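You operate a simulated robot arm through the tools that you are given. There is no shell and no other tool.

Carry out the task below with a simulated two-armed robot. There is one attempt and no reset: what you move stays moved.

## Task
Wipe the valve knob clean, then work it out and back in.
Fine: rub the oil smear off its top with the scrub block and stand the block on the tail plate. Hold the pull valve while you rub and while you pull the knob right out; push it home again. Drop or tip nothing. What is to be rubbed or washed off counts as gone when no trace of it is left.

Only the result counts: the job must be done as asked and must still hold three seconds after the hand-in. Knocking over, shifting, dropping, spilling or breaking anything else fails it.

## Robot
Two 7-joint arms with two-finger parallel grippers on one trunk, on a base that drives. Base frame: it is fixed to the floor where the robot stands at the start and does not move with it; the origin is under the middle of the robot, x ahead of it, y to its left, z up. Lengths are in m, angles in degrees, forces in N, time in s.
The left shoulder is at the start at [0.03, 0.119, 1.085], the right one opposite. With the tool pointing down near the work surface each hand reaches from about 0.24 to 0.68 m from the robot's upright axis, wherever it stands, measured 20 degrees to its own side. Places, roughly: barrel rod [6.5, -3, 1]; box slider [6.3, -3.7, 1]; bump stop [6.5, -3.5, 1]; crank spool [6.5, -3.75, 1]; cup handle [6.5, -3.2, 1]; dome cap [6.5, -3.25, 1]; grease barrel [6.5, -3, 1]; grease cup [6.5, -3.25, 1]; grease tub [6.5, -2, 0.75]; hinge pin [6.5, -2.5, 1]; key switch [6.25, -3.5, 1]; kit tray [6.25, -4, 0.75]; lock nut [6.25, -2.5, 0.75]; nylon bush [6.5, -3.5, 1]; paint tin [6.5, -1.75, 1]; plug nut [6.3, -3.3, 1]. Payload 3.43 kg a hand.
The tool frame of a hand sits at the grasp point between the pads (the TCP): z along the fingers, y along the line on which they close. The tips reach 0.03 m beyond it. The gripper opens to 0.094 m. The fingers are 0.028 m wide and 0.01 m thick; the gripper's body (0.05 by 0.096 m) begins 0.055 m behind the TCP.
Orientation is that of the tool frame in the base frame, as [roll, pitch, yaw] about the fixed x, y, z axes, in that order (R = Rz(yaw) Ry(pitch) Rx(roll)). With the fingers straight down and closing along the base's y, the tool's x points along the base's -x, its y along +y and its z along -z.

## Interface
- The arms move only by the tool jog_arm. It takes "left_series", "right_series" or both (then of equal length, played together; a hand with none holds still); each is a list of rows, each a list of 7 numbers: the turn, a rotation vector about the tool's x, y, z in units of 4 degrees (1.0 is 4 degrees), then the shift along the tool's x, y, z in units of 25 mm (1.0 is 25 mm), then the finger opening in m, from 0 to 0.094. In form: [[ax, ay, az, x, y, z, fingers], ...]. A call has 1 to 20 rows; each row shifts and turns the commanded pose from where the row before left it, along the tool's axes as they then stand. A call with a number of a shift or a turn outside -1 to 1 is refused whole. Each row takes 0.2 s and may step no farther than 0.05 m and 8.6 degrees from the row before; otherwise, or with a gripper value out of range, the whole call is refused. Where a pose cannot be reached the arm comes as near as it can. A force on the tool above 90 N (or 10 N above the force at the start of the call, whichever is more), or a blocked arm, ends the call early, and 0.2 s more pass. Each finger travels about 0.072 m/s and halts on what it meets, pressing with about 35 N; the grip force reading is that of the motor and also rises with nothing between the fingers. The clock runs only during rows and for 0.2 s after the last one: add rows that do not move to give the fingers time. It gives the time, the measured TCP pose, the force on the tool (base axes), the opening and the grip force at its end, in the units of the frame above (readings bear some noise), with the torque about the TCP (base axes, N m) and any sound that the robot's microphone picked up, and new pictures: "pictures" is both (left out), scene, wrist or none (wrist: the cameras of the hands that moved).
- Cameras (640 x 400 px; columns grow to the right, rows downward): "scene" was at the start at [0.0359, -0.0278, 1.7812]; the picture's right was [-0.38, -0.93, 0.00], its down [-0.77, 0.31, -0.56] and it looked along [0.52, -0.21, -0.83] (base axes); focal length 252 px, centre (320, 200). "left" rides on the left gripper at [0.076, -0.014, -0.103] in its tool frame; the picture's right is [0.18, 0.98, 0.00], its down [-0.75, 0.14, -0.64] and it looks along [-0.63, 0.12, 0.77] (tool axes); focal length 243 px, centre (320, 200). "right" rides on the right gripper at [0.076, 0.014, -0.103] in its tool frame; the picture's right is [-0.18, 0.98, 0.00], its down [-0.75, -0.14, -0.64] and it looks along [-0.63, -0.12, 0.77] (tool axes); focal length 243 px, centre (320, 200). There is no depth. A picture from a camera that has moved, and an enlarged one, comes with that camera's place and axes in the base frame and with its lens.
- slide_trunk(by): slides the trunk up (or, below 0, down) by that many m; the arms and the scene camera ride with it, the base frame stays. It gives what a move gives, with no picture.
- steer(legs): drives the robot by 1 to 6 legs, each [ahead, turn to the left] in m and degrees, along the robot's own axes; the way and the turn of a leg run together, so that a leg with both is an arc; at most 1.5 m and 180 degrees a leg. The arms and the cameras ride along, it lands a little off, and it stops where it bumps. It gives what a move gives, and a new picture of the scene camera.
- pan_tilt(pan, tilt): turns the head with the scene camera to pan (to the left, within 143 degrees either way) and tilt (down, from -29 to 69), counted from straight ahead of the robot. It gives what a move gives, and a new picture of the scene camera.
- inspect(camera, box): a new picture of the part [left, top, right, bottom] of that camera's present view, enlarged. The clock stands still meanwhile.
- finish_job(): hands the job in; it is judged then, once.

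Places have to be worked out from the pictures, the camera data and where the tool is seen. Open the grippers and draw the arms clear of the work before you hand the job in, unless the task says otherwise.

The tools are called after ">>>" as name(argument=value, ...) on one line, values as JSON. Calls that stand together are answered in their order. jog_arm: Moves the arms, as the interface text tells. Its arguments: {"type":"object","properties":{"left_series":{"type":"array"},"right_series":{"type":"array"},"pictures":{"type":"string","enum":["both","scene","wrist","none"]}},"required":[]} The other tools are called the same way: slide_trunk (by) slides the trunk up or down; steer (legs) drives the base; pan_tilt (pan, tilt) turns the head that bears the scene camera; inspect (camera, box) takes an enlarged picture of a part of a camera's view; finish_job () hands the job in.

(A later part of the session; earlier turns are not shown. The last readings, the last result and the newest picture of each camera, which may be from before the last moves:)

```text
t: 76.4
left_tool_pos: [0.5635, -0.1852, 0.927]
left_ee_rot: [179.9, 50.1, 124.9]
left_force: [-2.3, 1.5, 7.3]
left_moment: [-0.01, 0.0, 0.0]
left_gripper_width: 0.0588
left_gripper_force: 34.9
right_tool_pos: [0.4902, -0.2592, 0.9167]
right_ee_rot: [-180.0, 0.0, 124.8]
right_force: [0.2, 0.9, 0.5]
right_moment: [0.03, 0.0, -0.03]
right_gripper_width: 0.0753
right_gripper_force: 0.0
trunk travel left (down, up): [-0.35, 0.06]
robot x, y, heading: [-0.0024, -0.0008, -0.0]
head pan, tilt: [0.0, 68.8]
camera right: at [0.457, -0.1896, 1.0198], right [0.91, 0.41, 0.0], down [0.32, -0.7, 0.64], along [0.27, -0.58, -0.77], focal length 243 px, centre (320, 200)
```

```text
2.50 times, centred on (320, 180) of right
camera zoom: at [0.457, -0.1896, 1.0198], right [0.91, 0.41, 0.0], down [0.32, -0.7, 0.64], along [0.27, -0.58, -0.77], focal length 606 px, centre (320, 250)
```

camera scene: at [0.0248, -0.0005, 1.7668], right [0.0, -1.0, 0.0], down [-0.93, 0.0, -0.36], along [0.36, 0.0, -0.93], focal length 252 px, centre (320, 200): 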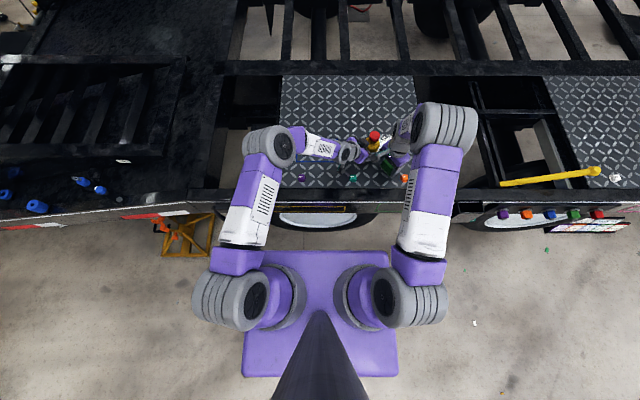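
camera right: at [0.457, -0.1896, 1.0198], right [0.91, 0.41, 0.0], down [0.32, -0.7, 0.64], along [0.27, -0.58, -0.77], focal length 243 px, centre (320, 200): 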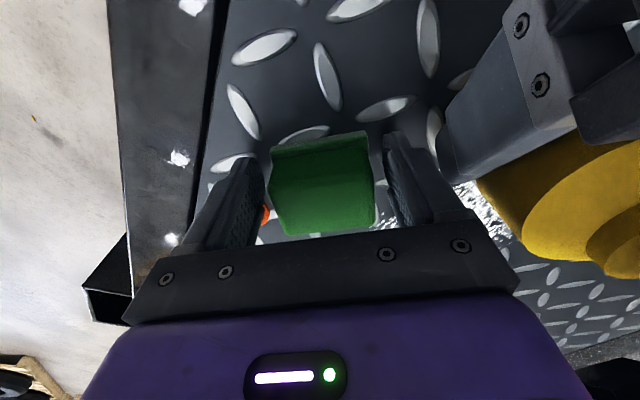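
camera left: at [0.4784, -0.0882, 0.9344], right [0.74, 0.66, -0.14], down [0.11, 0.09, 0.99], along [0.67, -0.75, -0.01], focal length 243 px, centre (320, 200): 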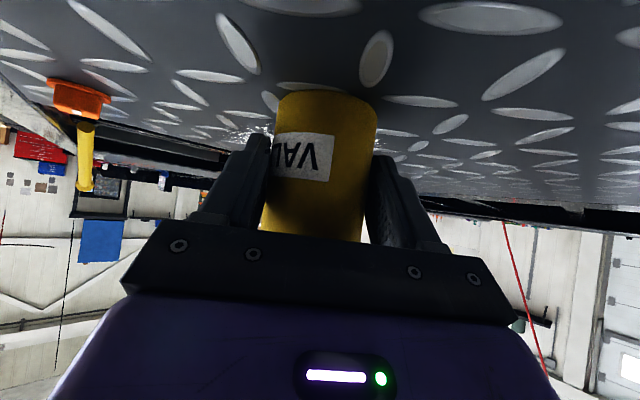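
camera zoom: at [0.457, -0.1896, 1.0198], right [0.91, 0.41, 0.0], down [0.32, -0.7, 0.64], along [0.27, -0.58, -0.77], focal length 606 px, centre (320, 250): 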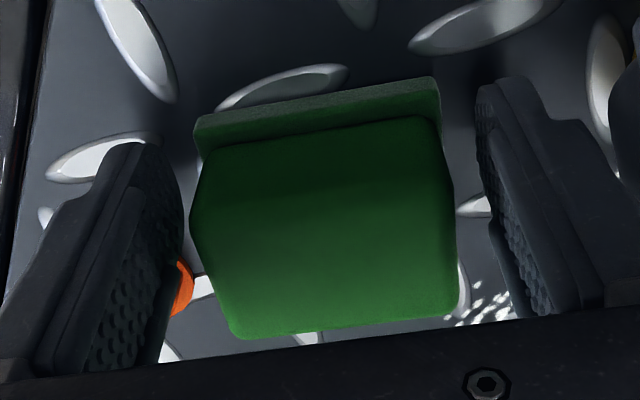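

The block stands free on the plate. I raise the right hand straight up.

>>> jog_arm(right_series=[[0, 0, 0, 0, 0, -0.3, 0.075], [0, 0, 0, 0, 0, -0.5, 0.075], [0, 0, 0, 0, 0, -0.8, 0.075], [0, 0, 0, 0, 0, -0.9, 0.075], [0, 0, 0, 0, 0, -0.9, 0.075], [0, 0, 0, 0, 0, -0.9, 0.075], [0, 0, 0, 0, 0, -0.9, 0.075], [0, 0, 0, 0, 0, -0.9, 0.075], [0, 0, 0, 0, 0, -0.9, 0.075], [0, 0, 0, 0, 0, 0, 0.075]], pictures="both")

>>> inspect(camera="scene", box=[335, 115, 455, 205])

>>> inspect(camera="left", box=[0, 0, 320, 240])

```text
t: 78.6
left_tool_pos: [0.5637, -0.1846, 0.926]
left_ee_rot: [-180.0, 50.1, 125.0]
left_force: [-1.4, 0.3, 4.3]
left_moment: [0.04, -0.08, -0.01]
left_gripper_width: 0.0588
left_gripper_force: 35.3
right_tool_pos: [0.4892, -0.2604, 1.091]
right_ee_rot: [180.0, 0.0, 125.0]
right_force: [0.1, 0.6, -0.7]
right_moment: [-0.01, -0.01, -0.06]
right_gripper_width: 0.0751
right_gripper_force: 0.1
trunk travel left (down, up): [-0.35, 0.06]
robot x, y, heading: [-0.0, 0.0016, 0.0]
head pan, tilt: [0.0, 68.8]
camera scene: at [0.0251, -0.0005, 1.7668], right [0.0, -1.0, 0.0], down [-0.93, 0.0, -0.36], along [0.36, 0.0, -0.93], focal length 252 px, centre (320, 200)
camera right: at [0.457, -0.1893, 1.1936], right [0.91, 0.41, 0.0], down [0.32, -0.7, 0.64], along [0.26, -0.59, -0.77], focal length 243 px, centre (320, 200)
```

scene: 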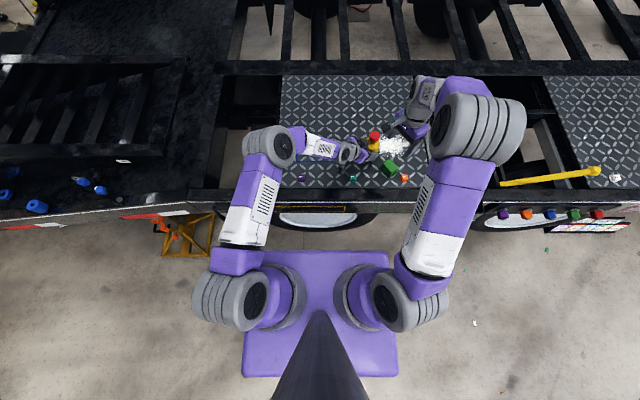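
right: 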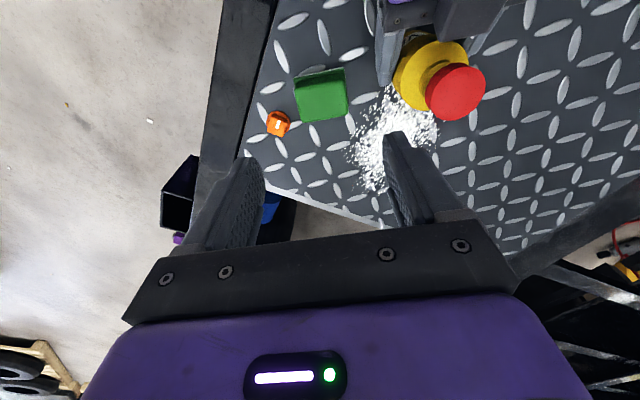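

```text
4.44 times, centred on (395, 160) of scene
camera zoom: at [0.0251, -0.0005, 1.7668], right [0.0, -1.0, 0.0], down [-0.93, 0.0, -0.36], along [0.36, 0.0, -0.93], focal length 1118 px, centre (-13, 378)
```

zoom: 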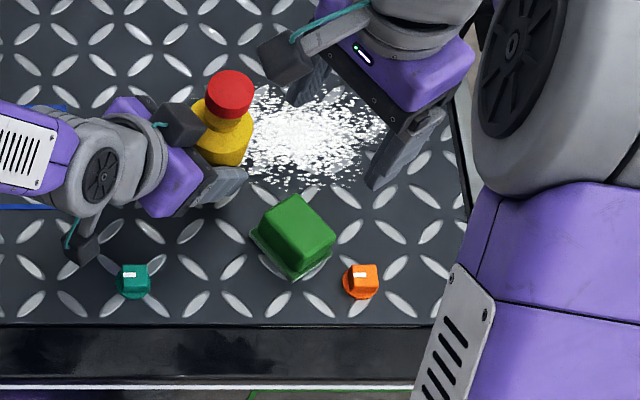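

```text
1.67 times, centred on (160, 120) of left
camera zoom: at [0.478, -0.088, 0.9347], right [0.74, 0.66, -0.14], down [0.11, 0.09, 0.99], along [0.67, -0.75, -0.01], focal length 404 px, centre (587, 333)
```

zoom: 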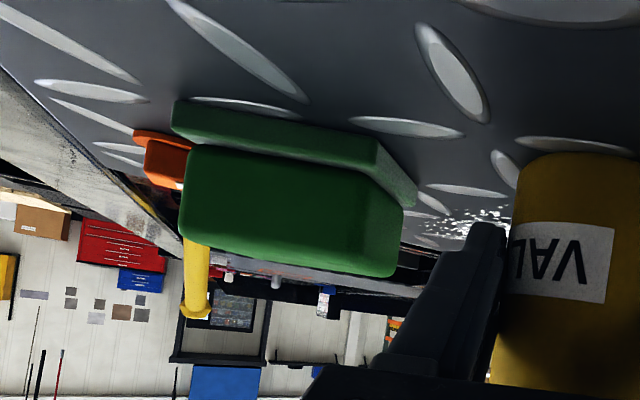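

The block stands upright on the plate, clear of everything. I move the open right hand over the knob.

>>> jog_arm(right_series=[[0, 0, 0, 0.04, 0.83, 0, 0.075], [0, 0, 0, 0.04, 0.83, 0, 0.075], [0, 0, 0, 0.04, 0.83, 0, 0.075], [0, 0, 0, 0.04, 0.83, 0, 0.075], [0, 0, 0, 0.04, 0.83, 0, 0.075], [0, 0, 0, 0, 0, 0, 0.075]], pictures="wrist")

>>> inspect(camera="right", box=[220, 60, 420, 200])

>>> inspect(camera="scene", box=[345, 105, 425, 175])

```text
t: 80.0
left_tool_pos: [0.5619, -0.1857, 0.9257]
left_ee_rot: [179.9, 50.1, 125.0]
left_force: [-0.5, 0.7, 3.7]
left_moment: [-0.06, -0.04, 0.01]
left_gripper_width: 0.0587
left_gripper_force: 34.6
right_tool_pos: [0.5721, -0.1971, 1.0914]
right_ee_rot: [-179.9, 0.0, 124.9]
right_force: [0.0, -0.3, -0.1]
right_moment: [0.02, 0.0, -0.01]
right_gripper_width: 0.0752
right_gripper_force: 0.0
trunk travel left (down, up): [-0.35, 0.06]
robot x, y, heading: [0.0031, -0.0021, 0.0]
head pan, tilt: [0.0, 68.8]
camera right: at [0.5388, -0.1262, 1.1945], right [0.91, 0.41, 0.0], down [0.32, -0.7, 0.64], along [0.26, -0.58, -0.77], focal length 243 px, centre (320, 200)
```

right: 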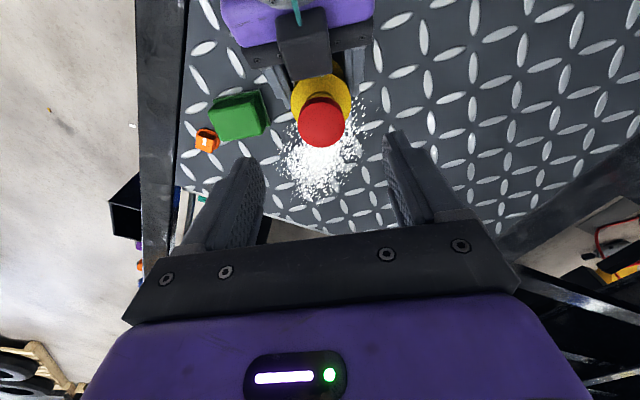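

```text
2.86 times, centred on (320, 130) of right
camera zoom: at [0.5388, -0.1262, 1.1945], right [0.91, 0.41, 0.0], down [0.32, -0.7, 0.64], along [0.26, -0.58, -0.77], focal length 693 px, centre (320, 400)
```

zoom: 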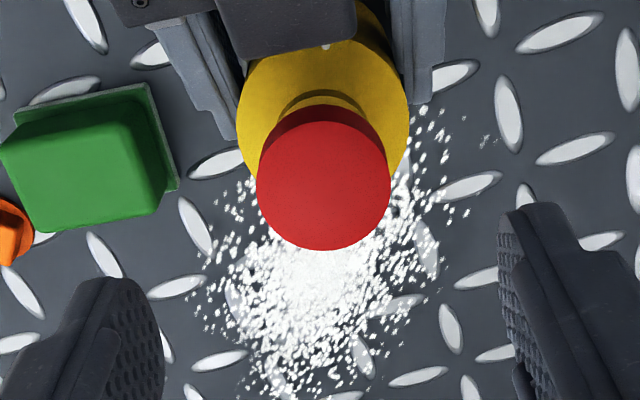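

```text
5.71 times, centred on (385, 140) of scene
camera zoom: at [0.0251, -0.0008, 1.7668], right [0.0, -1.0, 0.0], down [-0.93, 0.0, -0.36], along [0.36, 0.0, -0.93], focal length 1437 px, centre (-51, 543)
```

zoom: 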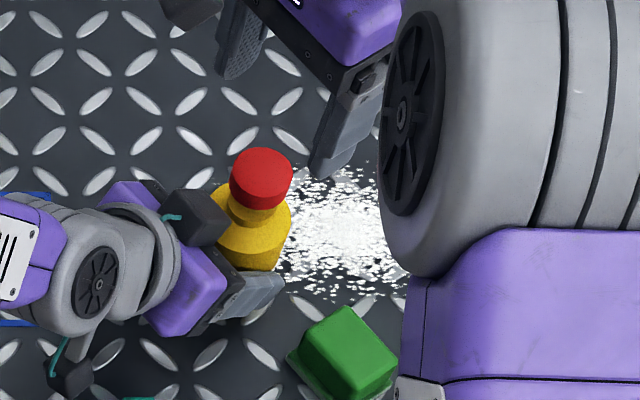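

The knob is centred between the jaws within 2 mm. I lower the right hand to TCP z ≈ 0.997, around the knob.

>>> jog_arm(right_series=[[0, 0, 0, 0, 0, 0.9, 0.075], [0, 0, 0, -0.05, 0, 0.9, 0.075], [0, 0, 0, 0, 0, 0.8, 0.075], [0, 0, 0, 0, 0, 0.6, 0.075], [0, 0, 0, 0, 0, 0.4, 0.075], [0, 0, 0, 0, 0, 0.16, 0.075], [0, 0, 0, 0, 0, 0, 0.075]], pictures="wrist")

>>> inspect(camera="right", box=[200, 100, 440, 260])

>>> inspect(camera="scene", box=[345, 105, 425, 175])

```text
t: 81.6
left_tool_pos: [0.5641, -0.1839, 0.9266]
left_ee_rot: [-180.0, 50.1, 125.0]
left_force: [-0.5, 2.3, 4.4]
left_moment: [0.0, -0.09, -0.01]
left_gripper_width: 0.0582
left_gripper_force: 34.4
right_tool_pos: [0.5734, -0.1963, 0.9976]
right_ee_rot: [-180.0, -0.1, 124.9]
right_force: [0.5, 0.1, 0.3]
right_moment: [-0.03, 0.0, 0.02]
right_gripper_width: 0.0749
right_gripper_force: 0.0
trunk travel left (down, up): [-0.35, 0.06]
robot x, y, heading: [0.0012, 0.0043, 0.0]
head pan, tilt: [0.0, 68.8]
camera right: at [0.5408, -0.1261, 1.1008], right [0.91, 0.41, 0.0], down [0.32, -0.7, 0.64], along [0.26, -0.58, -0.77], focal length 243 px, centre (320, 200)
```

right: 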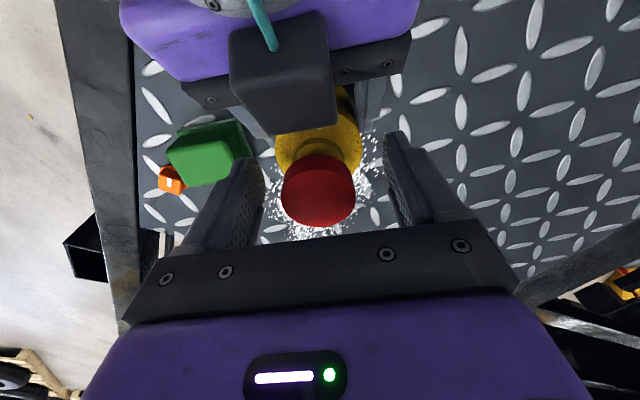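

```text
2.50 times, centred on (320, 180) of right
camera zoom: at [0.5408, -0.1261, 1.1008], right [0.91, 0.41, 0.0], down [0.32, -0.7, 0.64], along [0.26, -0.58, -0.77], focal length 606 px, centre (320, 250)
```

zoom: 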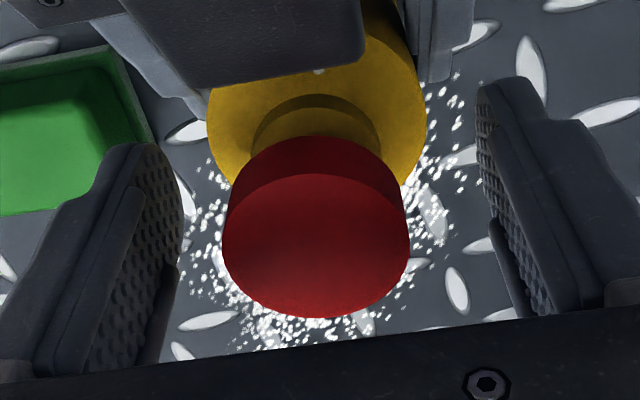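

```text
5.71 times, centred on (385, 140) of scene
camera zoom: at [0.0253, -0.0006, 1.7668], right [0.0, -1.0, 0.0], down [-0.93, 0.0, -0.36], along [0.36, 0.0, -0.93], focal length 1437 px, centre (-51, 543)
```

zoom: 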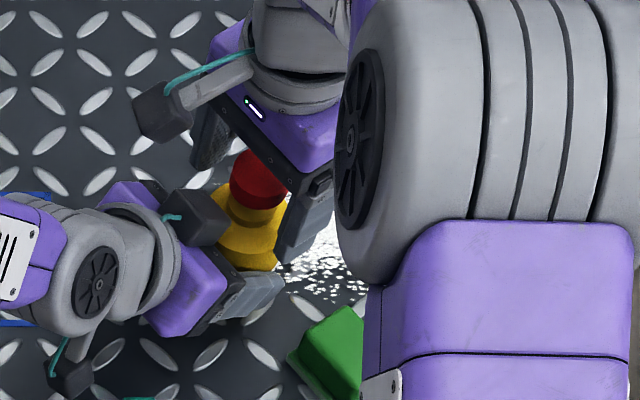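

The fingers straddle the knob evenly, tips above the yellow body. I close on the knob.

>>> jog_arm(right_series=[[0, 0, 0, 0, 0, 0, 0.06], [0, 0, 0, 0, 0, 0, 0.05], [0, 0, 0, 0, 0, 0, 0.044], [0, 0, 0, 0, 0, 0, 0.038], [0, 0, 0, 0, 0, 0, 0.03], [0, 0, 0, 0, 0, 0, 0.02], [0, 0, 0, 0, 0, 0, 0.02]], pictures="wrist")

>>> inspect(camera="right", box=[200, 100, 440, 260])

>>> inspect(camera="left", box=[180, 40, 460, 240])

```text
t: 83.2
left_tool_pos: [0.563, -0.1846, 0.9273]
left_ee_rot: [179.9, 50.1, 125.1]
left_force: [2.3, 5.9, 2.5]
left_moment: [-0.16, 0.02, 0.07]
left_gripper_width: 0.0578
left_gripper_force: 34.5
right_tool_pos: [0.5726, -0.1973, 0.998]
right_ee_rot: [-179.9, 0.0, 124.9]
right_force: [-4.2, -5.3, 0.0]
right_moment: [-0.13, 0.17, 0.07]
right_gripper_width: 0.0569
right_gripper_force: 35.0
trunk travel left (down, up): [-0.35, 0.06]
robot x, y, heading: [0.0012, 0.0047, 0.1]
head pan, tilt: [0.0, 68.8]
camera right: at [0.5407, -0.1267, 1.1007], right [0.91, 0.41, 0.0], down [0.32, -0.7, 0.64], along [0.26, -0.59, -0.77], focal length 243 px, centre (320, 200)
```

right: 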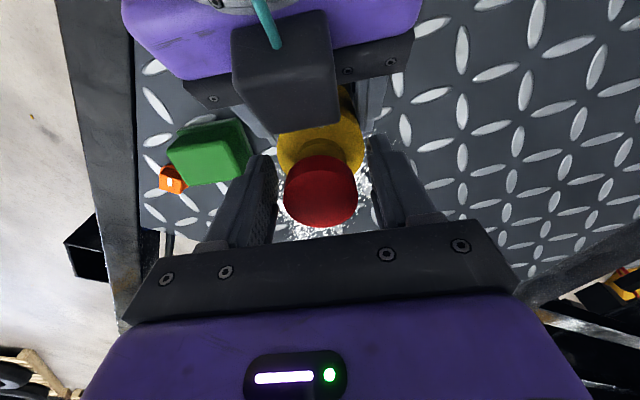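

```text
2.50 times, centred on (320, 180) of right
camera zoom: at [0.5407, -0.1267, 1.1007], right [0.91, 0.41, 0.0], down [0.32, -0.7, 0.64], along [0.26, -0.59, -0.77], focal length 606 px, centre (320, 250)
```

zoom: 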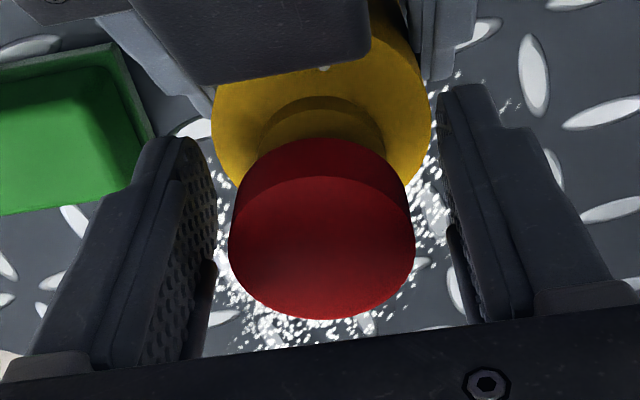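

```text
2.00 times, centred on (320, 140) of left
camera zoom: at [0.4784, -0.0877, 0.9346], right [0.74, 0.66, -0.14], down [0.11, 0.09, 0.99], along [0.67, -0.75, -0.01], focal length 485 px, centre (320, 320)
```

zoom: 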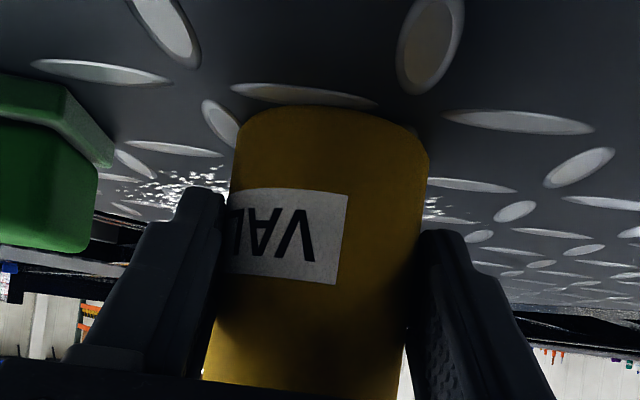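

The jaws stopped at 0.057 m with a gap still around the knob: the tips are on the body's sloped shoulder, not the knob. I reopen and raise the hand 12 mm before closing again.

>>> jog_arm(right_series=[[0, 0, 0, 0, 0, 0, 0.06], [0, 0, 0, 0, 0, 0, 0.07], [0, 0, 0, 0, 0, -0.24, 0.07], [0, 0, 0, 0, 0, -0.24, 0.07], [0, 0, 0, 0, 0, 0, 0.07]], pictures="wrist")

>>> inspect(camera="right", box=[200, 100, 440, 260])

>>> inspect(camera="left", box=[180, 40, 460, 240])

```text
t: 84.4
left_tool_pos: [0.5623, -0.1841, 0.9252]
left_ee_rot: [-180.0, 50.0, 124.9]
left_force: [-0.8, -0.9, 3.1]
left_moment: [-0.17, -0.05, -0.05]
left_gripper_width: 0.0575
left_gripper_force: 34.7
right_tool_pos: [0.5734, -0.1968, 1.009]
right_ee_rot: [-179.9, -0.1, 124.8]
right_force: [0.3, -0.2, 0.1]
right_moment: [-0.01, 0.0, -0.02]
right_gripper_width: 0.0699
right_gripper_force: 0.1
trunk travel left (down, up): [-0.35, 0.06]
robot x, y, heading: [-0.0011, 0.0011, -0.0]
head pan, tilt: [0.0, 68.8]
camera right: at [0.5409, -0.1264, 1.1124], right [0.91, 0.41, 0.0], down [0.32, -0.7, 0.64], along [0.26, -0.58, -0.77], focal length 243 px, centre (320, 200)
```

right: 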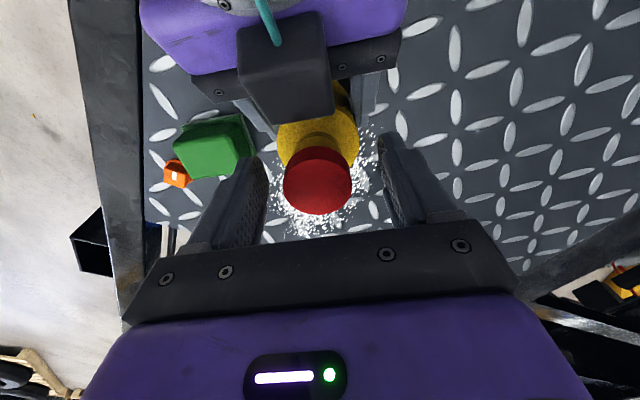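

```text
2.50 times, centred on (320, 180) of right
camera zoom: at [0.5409, -0.1264, 1.1124], right [0.91, 0.41, 0.0], down [0.32, -0.7, 0.64], along [0.26, -0.58, -0.77], focal length 606 px, centre (320, 250)
```

zoom: 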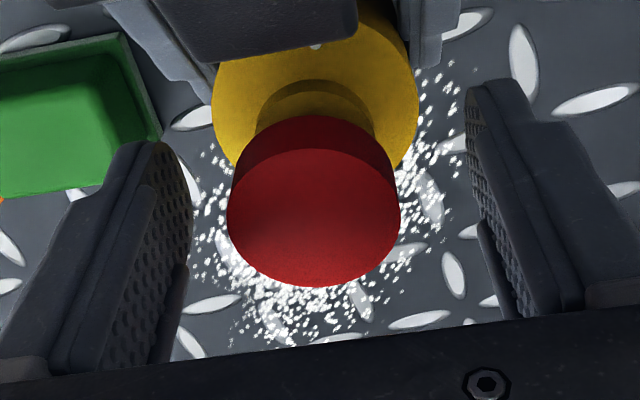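

```text
2.00 times, centred on (320, 140) of left
camera zoom: at [0.4778, -0.0886, 0.9346], right [0.74, 0.66, -0.14], down [0.11, 0.09, 0.99], along [0.67, -0.75, -0.01], focal length 485 px, centre (320, 320)
```

zoom: 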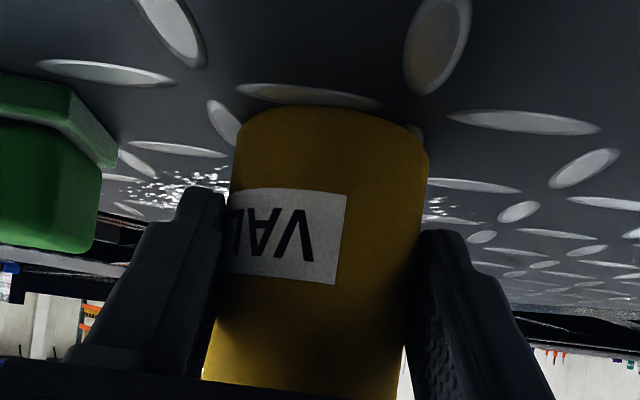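

The left opening keeps creeping down (0.0599→0.0575): the valve is working out toward the left fingertips by a few mm. With the knob free I reopen the left hand, go 9 mm deeper and grip afresh.

>>> jog_arm(left_series=[[0, 0, 0, 0, 0, 0, 0.06], [0, 0, 0, 0, 0, 0, 0.065], [0, 0, 0, 0, 0, 0, 0.072], [0, 0, 0, 0, 0, 0, 0.078], [0, 0, 0, 0, 0, 0, 0.078]], pictures="wrist")

>>> inspect(camera="left", box=[180, 40, 460, 240])

>>> inspect(camera="right", box=[200, 60, 440, 240])

```text
t: 85.6
left_tool_pos: [0.5641, -0.1844, 0.9258]
left_ee_rot: [-180.0, 50.0, 124.9]
left_force: [0.2, -0.2, -0.5]
left_moment: [0.02, -0.01, -0.02]
left_gripper_width: 0.078
left_gripper_force: 0.0
right_tool_pos: [0.5748, -0.1974, 1.0093]
right_ee_rot: [-180.0, -0.1, 124.9]
right_force: [-0.3, -0.5, 0.4]
right_moment: [0.02, 0.0, -0.01]
right_gripper_width: 0.07
right_gripper_force: 0.0
trunk travel left (down, up): [-0.35, 0.06]
robot x, y, heading: [0.0029, 0.0018, 0.1]
head pan, tilt: [0.0, 68.8]
camera left: at [0.4784, -0.0881, 0.9344], right [0.74, 0.66, -0.14], down [0.11, 0.09, 0.99], along [0.67, -0.75, -0.01], focal length 243 px, centre (320, 200)
```

left: 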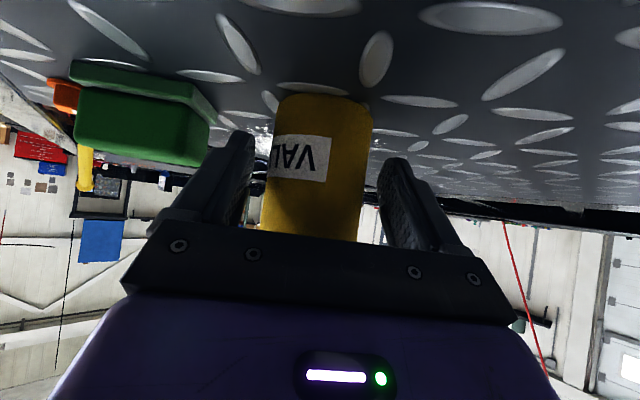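

```text
2.00 times, centred on (320, 140) of left
camera zoom: at [0.4784, -0.0881, 0.9344], right [0.74, 0.66, -0.14], down [0.11, 0.09, 0.99], along [0.67, -0.75, -0.01], focal length 485 px, centre (320, 320)
```

zoom: 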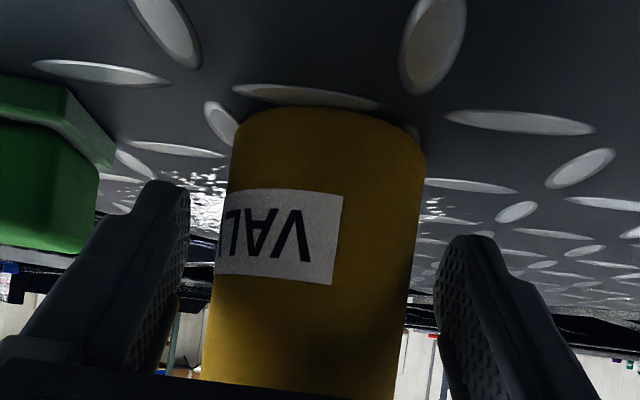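

```text
2.22 times, centred on (320, 150) of right
camera zoom: at [0.5414, -0.1263, 1.1122], right [0.91, 0.41, 0.0], down [0.32, -0.7, 0.64], along [0.26, -0.58, -0.77], focal length 539 px, centre (320, 311)
```

zoom: 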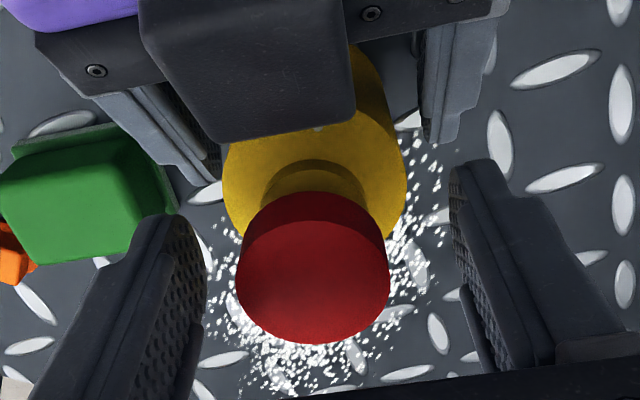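

The valve stands upright on its own, about 17 mm ahead of the left TCP. I move the left hand 10 mm level toward it and close again.

>>> jog_arm(left_series=[[0, 0, 0, -0.128, 0, 0.153, 0.078], [0, 0, 0, -0.128, 0, 0.153, 0.078], [0, 0, 0, 0, 0, 0, 0.078], [0, 0, 0, 0, 0, 0, 0.07], [0, 0, 0, 0, 0, 0, 0.065], [0, 0, 0, 0, 0, 0, 0.06], [0, 0, 0, 0, 0, 0, 0.05], [0, 0, 0, 0, 0, 0, 0.04], [0, 0, 0, 0, 0, 0, 0.04]], pictures="wrist")

>>> inspect(camera="left", box=[180, 40, 460, 240])

>>> inspect(camera="right", box=[200, 60, 440, 240])

>>> inspect(camera="scene", box=[345, 105, 425, 175])

```text
t: 87.6
left_tool_pos: [0.5693, -0.1917, 0.9268]
left_ee_rot: [180.0, 50.0, 125.0]
left_force: [0.5, 0.3, -0.3]
left_moment: [-0.04, 0.01, 0.0]
left_gripper_width: 0.061
left_gripper_force: 35.0
right_tool_pos: [0.5732, -0.1972, 1.0092]
right_ee_rot: [-180.0, 0.0, 124.9]
right_force: [0.0, 0.2, 0.2]
right_moment: [-0.02, 0.01, 0.0]
right_gripper_width: 0.0698
right_gripper_force: 0.1
trunk travel left (down, up): [-0.35, 0.06]
robot x, y, heading: [0.0009, 0.0014, -0.1]
head pan, tilt: [0.0, 68.8]
camera left: at [0.4845, -0.0954, 0.9348], right [0.74, 0.66, -0.14], down [0.11, 0.09, 0.99], along [0.67, -0.75, -0.01], focal length 243 px, centre (320, 200)
```

left: 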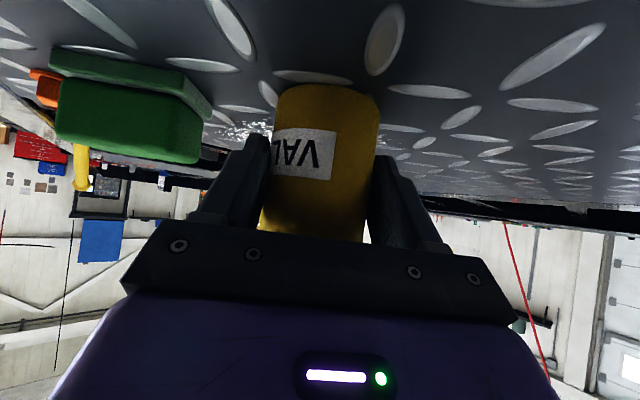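

```text
2.00 times, centred on (320, 140) of left
camera zoom: at [0.4845, -0.0954, 0.9348], right [0.74, 0.66, -0.14], down [0.11, 0.09, 0.99], along [0.67, -0.75, -0.01], focal length 485 px, centre (320, 320)
```

zoom: 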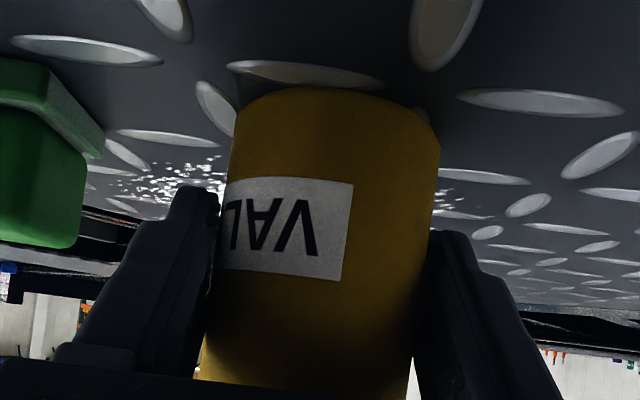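

```text
2.22 times, centred on (320, 150) of right
camera zoom: at [0.5413, -0.1264, 1.1122], right [0.91, 0.41, 0.0], down [0.32, -0.7, 0.64], along [0.26, -0.58, -0.77], focal length 539 px, centre (320, 311)
```

zoom: 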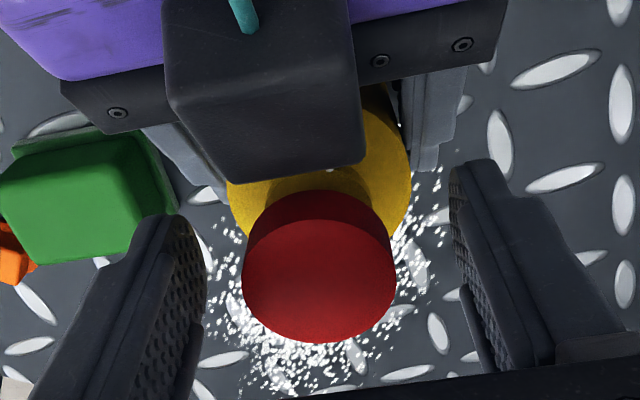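

```text
5.71 times, centred on (385, 140) of scene
camera zoom: at [0.0259, -0.001, 1.7668], right [0.0, -1.0, 0.0], down [-0.93, 0.0, -0.36], along [0.36, 0.0, -0.93], focal length 1437 px, centre (-51, 543)
```

zoom: 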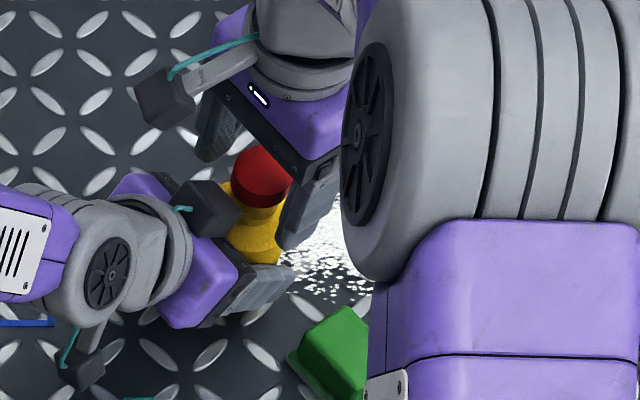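

The left grip is now solid at 0.061 m and the knob sits centred in the right jaws. I close the right fingers on the knob.

>>> jog_arm(right_series=[[0, 0, 0, 0, 0, 0, 0.06], [0, 0, 0, 0, 0, 0, 0.05], [0, 0, 0, 0, 0, 0, 0.044], [0, 0, 0, 0, 0, 0, 0.038], [0, 0, 0, 0, 0, 0, 0.03], [0, 0, 0, 0, 0, 0, 0.02], [0, 0, 0, 0, 0, 0, 0.02]], pictures="wrist")

>>> inspect(camera="right", box=[200, 60, 440, 240])

```text
t: 89.2
left_tool_pos: [0.5698, -0.1915, 0.9255]
left_ee_rot: [180.0, 50.0, 125.0]
left_force: [0.5, 4.0, 0.5]
left_moment: [-0.23, -0.01, -0.01]
left_gripper_width: 0.0611
left_gripper_force: 35.1
right_tool_pos: [0.5741, -0.1972, 1.0085]
right_ee_rot: [-180.0, 0.1, 124.9]
right_force: [0.1, -3.7, 0.1]
right_moment: [-0.06, 0.02, -0.01]
right_gripper_width: 0.0367
right_gripper_force: 35.0
trunk travel left (down, up): [-0.35, 0.06]
robot x, y, heading: [-0.0036, -0.0031, -0.0]
head pan, tilt: [0.0, 68.8]
camera right: at [0.5414, -0.1267, 1.1121], right [0.91, 0.41, 0.0], down [0.32, -0.7, 0.64], along [0.26, -0.59, -0.77], focal length 243 px, centre (320, 200)
```

right: 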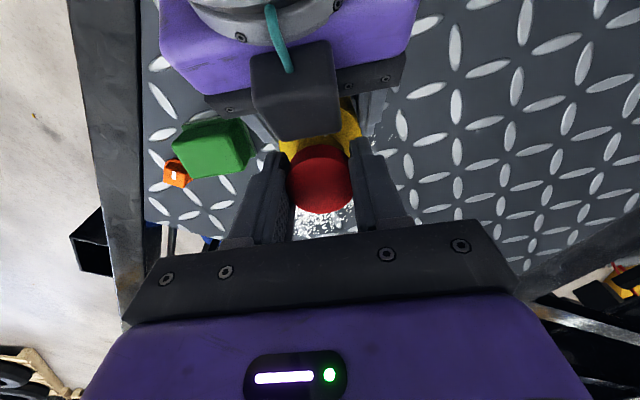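

```text
2.22 times, centred on (320, 150) of right
camera zoom: at [0.5414, -0.1267, 1.1121], right [0.91, 0.41, 0.0], down [0.32, -0.7, 0.64], along [0.26, -0.59, -0.77], focal length 539 px, centre (320, 311)
```

zoom: 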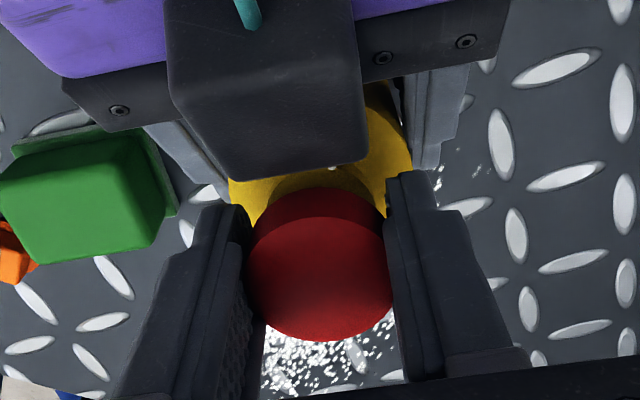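

The knob is gripped at 0.037 m, left hand holding the body. I pull up slowly, 10 mm first, reading the force.

>>> jog_arm(right_series=[[0, 0, 0, 0, 0, -0.08, 0.02], [0, 0, 0, 0, 0, -0.08, 0.02], [0, 0, 0, 0, 0, -0.08, 0.02], [0, 0, 0, 0, 0, -0.08, 0.02], [0, 0, 0, 0, 0, -0.08, 0.02]], pictures="wrist")

>>> inspect(camera="left", box=[180, 40, 460, 240])

>>> inspect(camera="scene", box=[345, 105, 425, 175])

```text
t: 90.4
left_tool_pos: [0.5701, -0.1909, 0.9274]
left_ee_rot: [180.0, 50.1, 125.0]
left_force: [-0.1, 3.7, 2.2]
left_moment: [-0.4, -0.14, 0.0]
left_gripper_width: 0.0609
left_gripper_force: 35.3
right_tool_pos: [0.5729, -0.1981, 1.0198]
right_ee_rot: [-179.9, 0.0, 124.9]
right_force: [-0.6, -3.5, -1.2]
right_moment: [0.05, 0.1, -0.01]
right_gripper_width: 0.0368
right_gripper_force: 35.0
trunk travel left (down, up): [-0.35, 0.06]
robot x, y, heading: [-0.003, -0.0002, 0.0]
head pan, tilt: [0.0, 68.8]
camera right: at [0.5412, -0.1272, 1.1227], right [0.91, 0.41, 0.0], down [0.32, -0.7, 0.64], along [0.26, -0.58, -0.77], focal length 243 px, centre (320, 200)
```

right: 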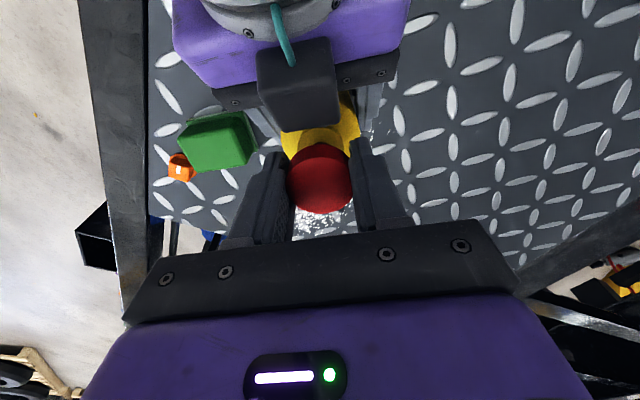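

```text
2.00 times, centred on (320, 140) of left
camera zoom: at [0.4846, -0.0955, 0.9348], right [0.74, 0.66, -0.14], down [0.11, 0.09, 0.99], along [0.67, -0.75, -0.01], focal length 485 px, centre (320, 320)
```

zoom: 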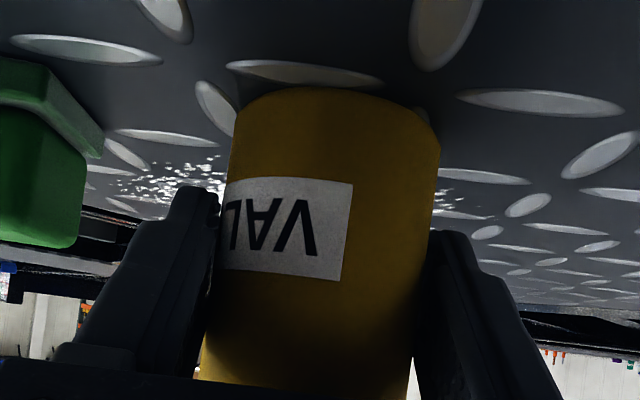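

```text
5.71 times, centred on (385, 140) of scene
camera zoom: at [0.026, -0.001, 1.7668], right [0.0, -1.0, 0.0], down [-0.93, 0.0, -0.36], along [0.36, 0.0, -0.93], focal length 1437 px, centre (-51, 543)
```

zoom: 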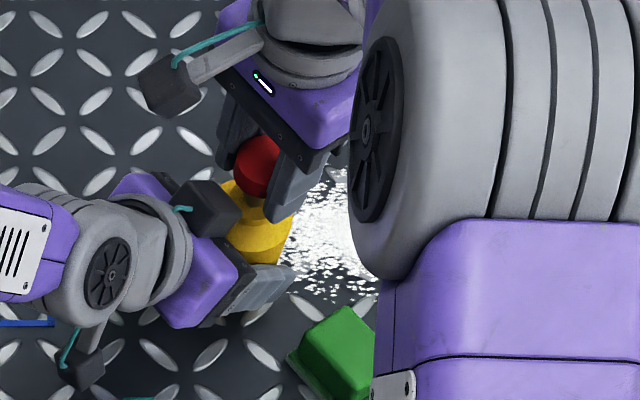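

The knob is coming up with the hand at only about 1–2 N and the body stays put. I keep pulling another 10 mm.

>>> jog_arm(right_series=[[0, 0, 0, 0, 0, -0.08, 0.02], [0, 0, 0, 0, 0, -0.08, 0.02], [0, 0, 0, 0, 0, -0.08, 0.02], [0, 0, 0, 0, 0, -0.08, 0.02], [0, 0, 0, 0, 0, -0.08, 0.02]], pictures="none")

>>> inspect(camera="scene", box=[345, 105, 425, 175])

```text
t: 91.6
left_tool_pos: [0.5687, -0.191, 0.9266]
left_ee_rot: [180.0, 50.0, 125.0]
left_force: [-2.2, 3.4, 2.8]
left_moment: [-0.11, -0.17, 0.09]
left_gripper_width: 0.0609
left_gripper_force: 35.3
right_tool_pos: [0.5738, -0.1972, 1.0301]
right_ee_rot: [180.0, -0.1, 124.9]
right_force: [1.8, -3.0, -1.6]
right_moment: [-0.2, -0.18, -0.09]
right_gripper_width: 0.0367
right_gripper_force: 35.0
trunk travel left (down, up): [-0.35, 0.06]
robot x, y, heading: [0.0018, 0.0032, 0.2]
head pan, tilt: [0.0, 68.8]
```

```text
5.71 times, centred on (385, 140) of scene
camera zoom: at [0.026, -0.0009, 1.7668], right [0.0, -1.0, 0.0], down [-0.93, 0.0, -0.36], along [0.36, 0.0, -0.93], focal length 1437 px, centre (-51, 543)
```

zoom: 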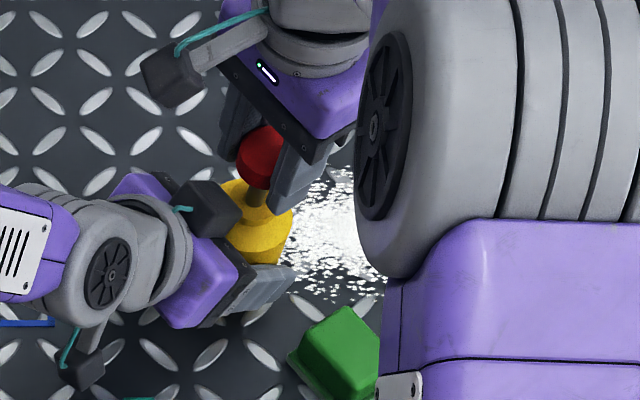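

The stem is showing and the pull is still light. Another 10 mm.

>>> jog_arm(right_series=[[0, 0, 0, 0, 0, -0.08, 0.02], [0, 0, 0, 0, 0, -0.08, 0.02], [0, 0, 0, 0, 0, -0.08, 0.02], [0, 0, 0, 0, 0, -0.08, 0.02], [0, 0, 0, 0, 0, -0.08, 0.02]], pictures="none")

>>> inspect(camera="scene", box=[345, 105, 425, 175])

```text
t: 92.8
left_tool_pos: [0.5703, -0.1934, 0.9294]
left_ee_rot: [179.9, 50.4, 125.0]
left_force: [-8.1, 4.0, 23.3]
left_moment: [-0.5, -0.27, -0.02]
left_gripper_width: 0.0612
left_gripper_force: 34.9
right_tool_pos: [0.573, -0.197, 1.0375]
right_ee_rot: [-179.9, -0.1, 125.0]
right_force: [6.4, -4.4, -25.1]
right_moment: [-0.02, -0.39, -0.02]
right_gripper_width: 0.0369
right_gripper_force: 35.1
trunk travel left (down, up): [-0.35, 0.06]
robot x, y, heading: [-0.0004, 0.0005, -0.2]
head pan, tilt: [0.0, 68.8]
```

```text
5.71 times, centred on (385, 140) of scene
camera zoom: at [0.026, -0.0009, 1.7668], right [0.0, -1.0, 0.0], down [-0.93, 0.0, -0.36], along [0.36, 0.0, -0.93], focal length 1437 px, centre (-51, 543)
```

zoom: 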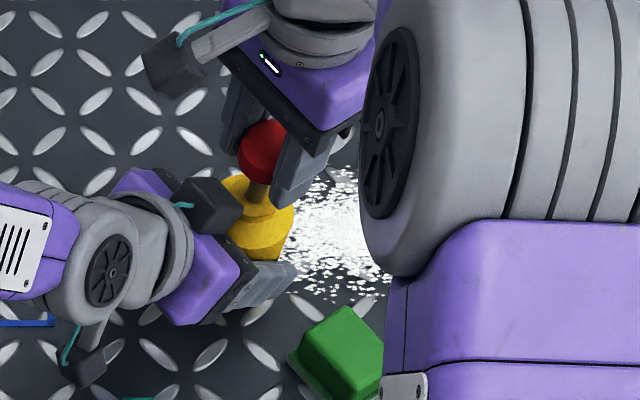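

The knob hit its out-stop (25 N) after about 26 mm of travel: it's right out. Now I push it back down.

>>> jog_arm(right_series=[[0, 0, 0, 0, 0, 0.1, 0.02], [0, 0, 0, 0, 0, 0.1, 0.02], [0, 0, 0, 0, 0, 0.1, 0.02], [0, 0, 0, 0, 0, 0.1, 0.02], [0, 0, 0, 0, 0, 0.1, 0.02], [0, 0, 0, 0, 0, 0.1, 0.02], [0, 0, 0, 0, 0, 0.1, 0.02], [0, 0, 0, 0, 0, 0.1, 0.02], [0, 0, 0, 0, 0, 0.1, 0.02]], pictures="none")

>>> inspect(camera="scene", box=[345, 105, 425, 175])

```text
t: 94.8
left_tool_pos: [0.5704, -0.1913, 0.9261]
left_ee_rot: [-179.9, 50.0, 124.9]
left_force: [12.1, -6.9, -3.8]
left_moment: [0.28, 0.52, 0.07]
left_gripper_width: 0.061
left_gripper_force: 35.3
right_tool_pos: [0.5731, -0.198, 1.0166]
right_ee_rot: [-180.0, -0.1, 124.9]
right_force: [-12.2, 7.5, 2.9]
right_moment: [0.37, 0.57, -0.05]
right_gripper_width: 0.0367
right_gripper_force: 34.9
trunk travel left (down, up): [-0.35, 0.06]
robot x, y, heading: [-0.0017, -0.0006, 0.1]
head pan, tilt: [0.0, 68.8]
```

```text
5.71 times, centred on (385, 140) of scene
camera zoom: at [0.0261, -0.001, 1.7668], right [0.0, -1.0, 0.0], down [-0.93, 0.0, -0.36], along [0.36, 0.0, -0.93], focal length 1437 px, centre (-51, 543)
```

zoom: 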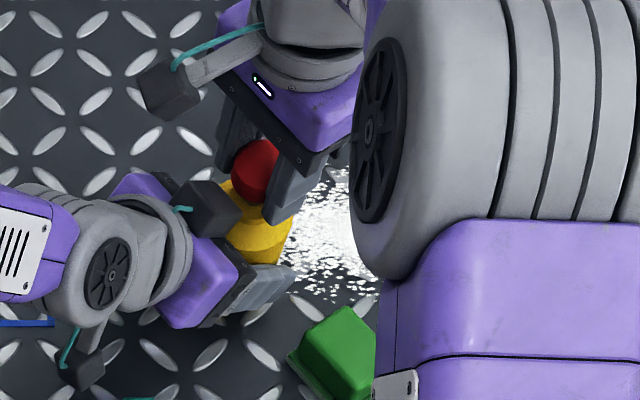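

It is sliding back in; there's some sideways load (about 14 N), so I shift 1 mm to relieve it and go on pushing down gently.

>>> jog_arm(right_series=[[0, 0, 0, 0.05, 0, 0.05, 0.02], [0, 0, 0, 0, 0, 0.06, 0.02], [0, 0, 0, 0, 0, 0.06, 0.02], [0, 0, 0, 0, 0, 0.06, 0.02]], pictures="none")

```text
t: 95.8
left_tool_pos: [0.5692, -0.1914, 0.9253]
left_ee_rot: [-179.9, 49.9, 125.0]
left_force: [3.4, 0.0, -3.9]
left_moment: [0.3, 0.36, 0.04]
left_gripper_width: 0.061
left_gripper_force: 35.2
right_tool_pos: [0.5745, -0.1975, 1.0115]
right_ee_rot: [179.9, 0.0, 124.9]
right_force: [-3.4, 1.0, 3.0]
right_moment: [-0.23, -0.06, -0.05]
right_gripper_width: 0.0364
right_gripper_force: 34.9
trunk travel left (down, up): [-0.35, 0.06]
robot x, y, heading: [-0.0042, 0.0006, 0.0]
head pan, tilt: [0.0, 68.8]
```

The side load dropped to about 3 N. I keep pressing down in small steps to the home stop.

>>> jog_arm(right_series=[[0, 0, 0, 0, 0, 0.05, 0.02], [0, 0, 0, 0, 0, 0.05, 0.02], [0, 0, 0, 0, 0, 0.05, 0.02]], pictures="none")

```text
t: 96.6
left_tool_pos: [0.5691, -0.1912, 0.9256]
left_ee_rot: [-179.8, 49.8, 124.9]
left_force: [5.5, 0.1, -16.4]
left_moment: [0.3, 0.25, -0.01]
left_gripper_width: 0.0613
left_gripper_force: 35.3
right_tool_pos: [0.5726, -0.1965, 1.0102]
right_ee_rot: [179.8, 0.0, 124.9]
right_force: [-5.2, -0.5, 18.3]
right_moment: [-0.18, 0.25, -0.01]
right_gripper_width: 0.0363
right_gripper_force: 35.2
trunk travel left (down, up): [-0.35, 0.06]
robot x, y, heading: [-0.0003, -0.0015, 0.1]
head pan, tilt: [0.0, 68.8]
```

The home stop is reached (18 N at the same height as at the start). The left hand carries that load, so the valve may hang slightly above the plate; I look.

>>> inspect(camera="left", box=[220, 50, 420, 190])

>>> inspect(camera="right", box=[200, 60, 440, 240])

>>> inspect(camera="scene", box=[355, 115, 415, 175])

```text
2.86 times, centred on (320, 120) of left
camera zoom: at [0.4838, -0.0946, 0.9338], right [0.74, 0.66, -0.14], down [0.11, 0.09, 0.99], along [0.67, -0.75, -0.01], focal length 693 px, centre (320, 429)
```

zoom: 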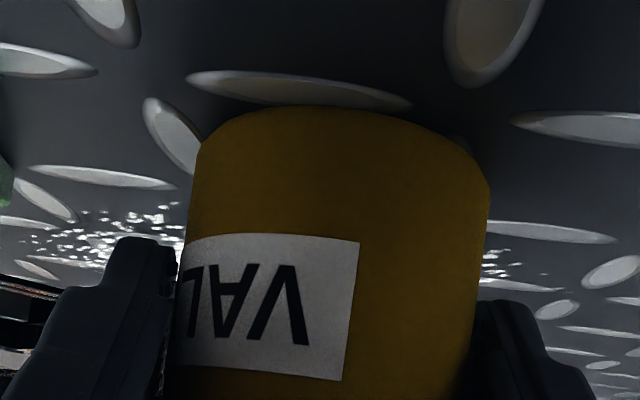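

```text
2.22 times, centred on (320, 150) of right
camera zoom: at [0.5406, -0.1266, 1.1119], right [0.91, 0.41, 0.0], down [0.31, -0.7, 0.64], along [0.27, -0.58, -0.77], focal length 539 px, centre (320, 311)
```

zoom: 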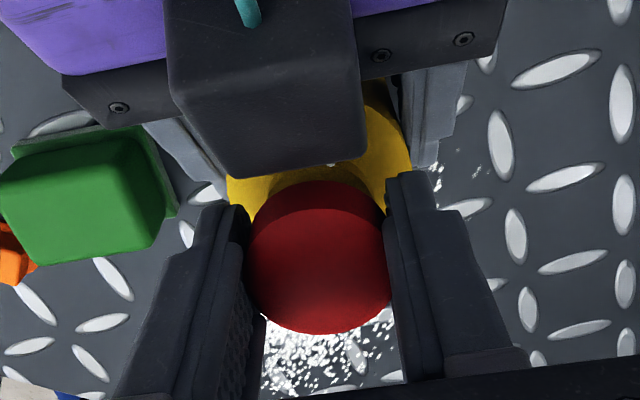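

```text
6.67 times, centred on (385, 145) of scene
camera zoom: at [0.0256, -0.0011, 1.7669], right [0.0, -1.0, 0.0], down [-0.93, 0.0, -0.36], along [0.36, 0.0, -0.93], focal length 1677 px, centre (-113, 567)
```

zoom: 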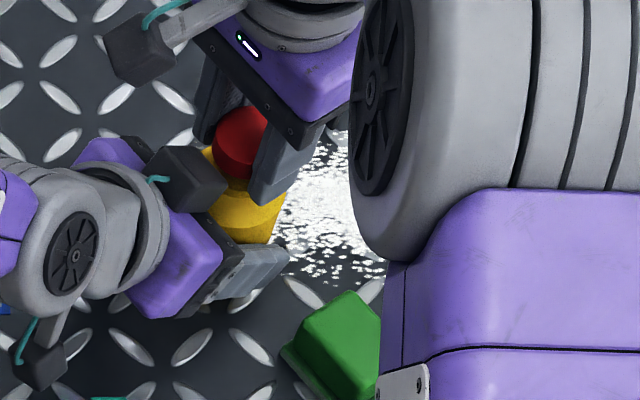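

The base sits roughly 1.5–2 mm above the plate after the pull. I lower both hands together by 2 mm so the valve is set down, not dropped.

>>> jog_arm(left_series=[[0, 0, 0, 0.0153, 0, 0.0129, 0.04], [0, 0, 0, 0.0153, 0, 0.0129, 0.04], [0, 0, 0, 0.0153, 0, 0.0129, 0.04], [0, 0, 0, 0.0153, 0, 0.0129, 0.04]], right_series=[[0, 0, 0, 0, 0, 0.02, 0.02], [0, 0, 0, 0, 0, 0.02, 0.02], [0, 0, 0, 0, 0, 0.02, 0.02], [0, 0, 0, 0, 0, 0.02, 0.02]], pictures="none")

>>> inspect(camera="left", box=[220, 50, 420, 190])

```text
t: 97.6
left_tool_pos: [0.5693, -0.1914, 0.9246]
left_ee_rot: [179.8, 50.2, 124.9]
left_force: [-0.5, 7.3, -9.2]
left_moment: [-0.14, -0.04, 0.1]
left_gripper_width: 0.0609
left_gripper_force: 35.0
right_tool_pos: [0.572, -0.1962, 1.0076]
right_ee_rot: [179.8, 0.1, 125.0]
right_force: [0.9, -6.0, 25.8]
right_moment: [0.06, 0.19, -0.07]
right_gripper_width: 0.0365
right_gripper_force: 35.5
trunk travel left (down, up): [-0.35, 0.06]
robot x, y, heading: [0.0014, 0.0, 0.2]
head pan, tilt: [0.0, 68.8]
```

```text
2.86 times, centred on (320, 120) of left
camera zoom: at [0.4837, -0.0945, 0.9333], right [0.74, 0.66, -0.14], down [0.11, 0.09, 0.99], along [0.67, -0.75, -0.01], focal length 693 px, centre (320, 429)
```

zoom: 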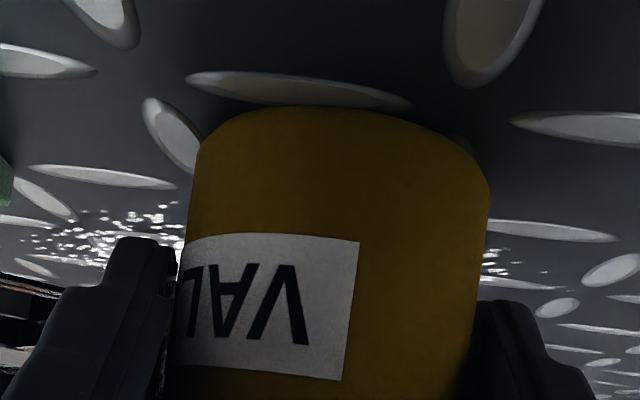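

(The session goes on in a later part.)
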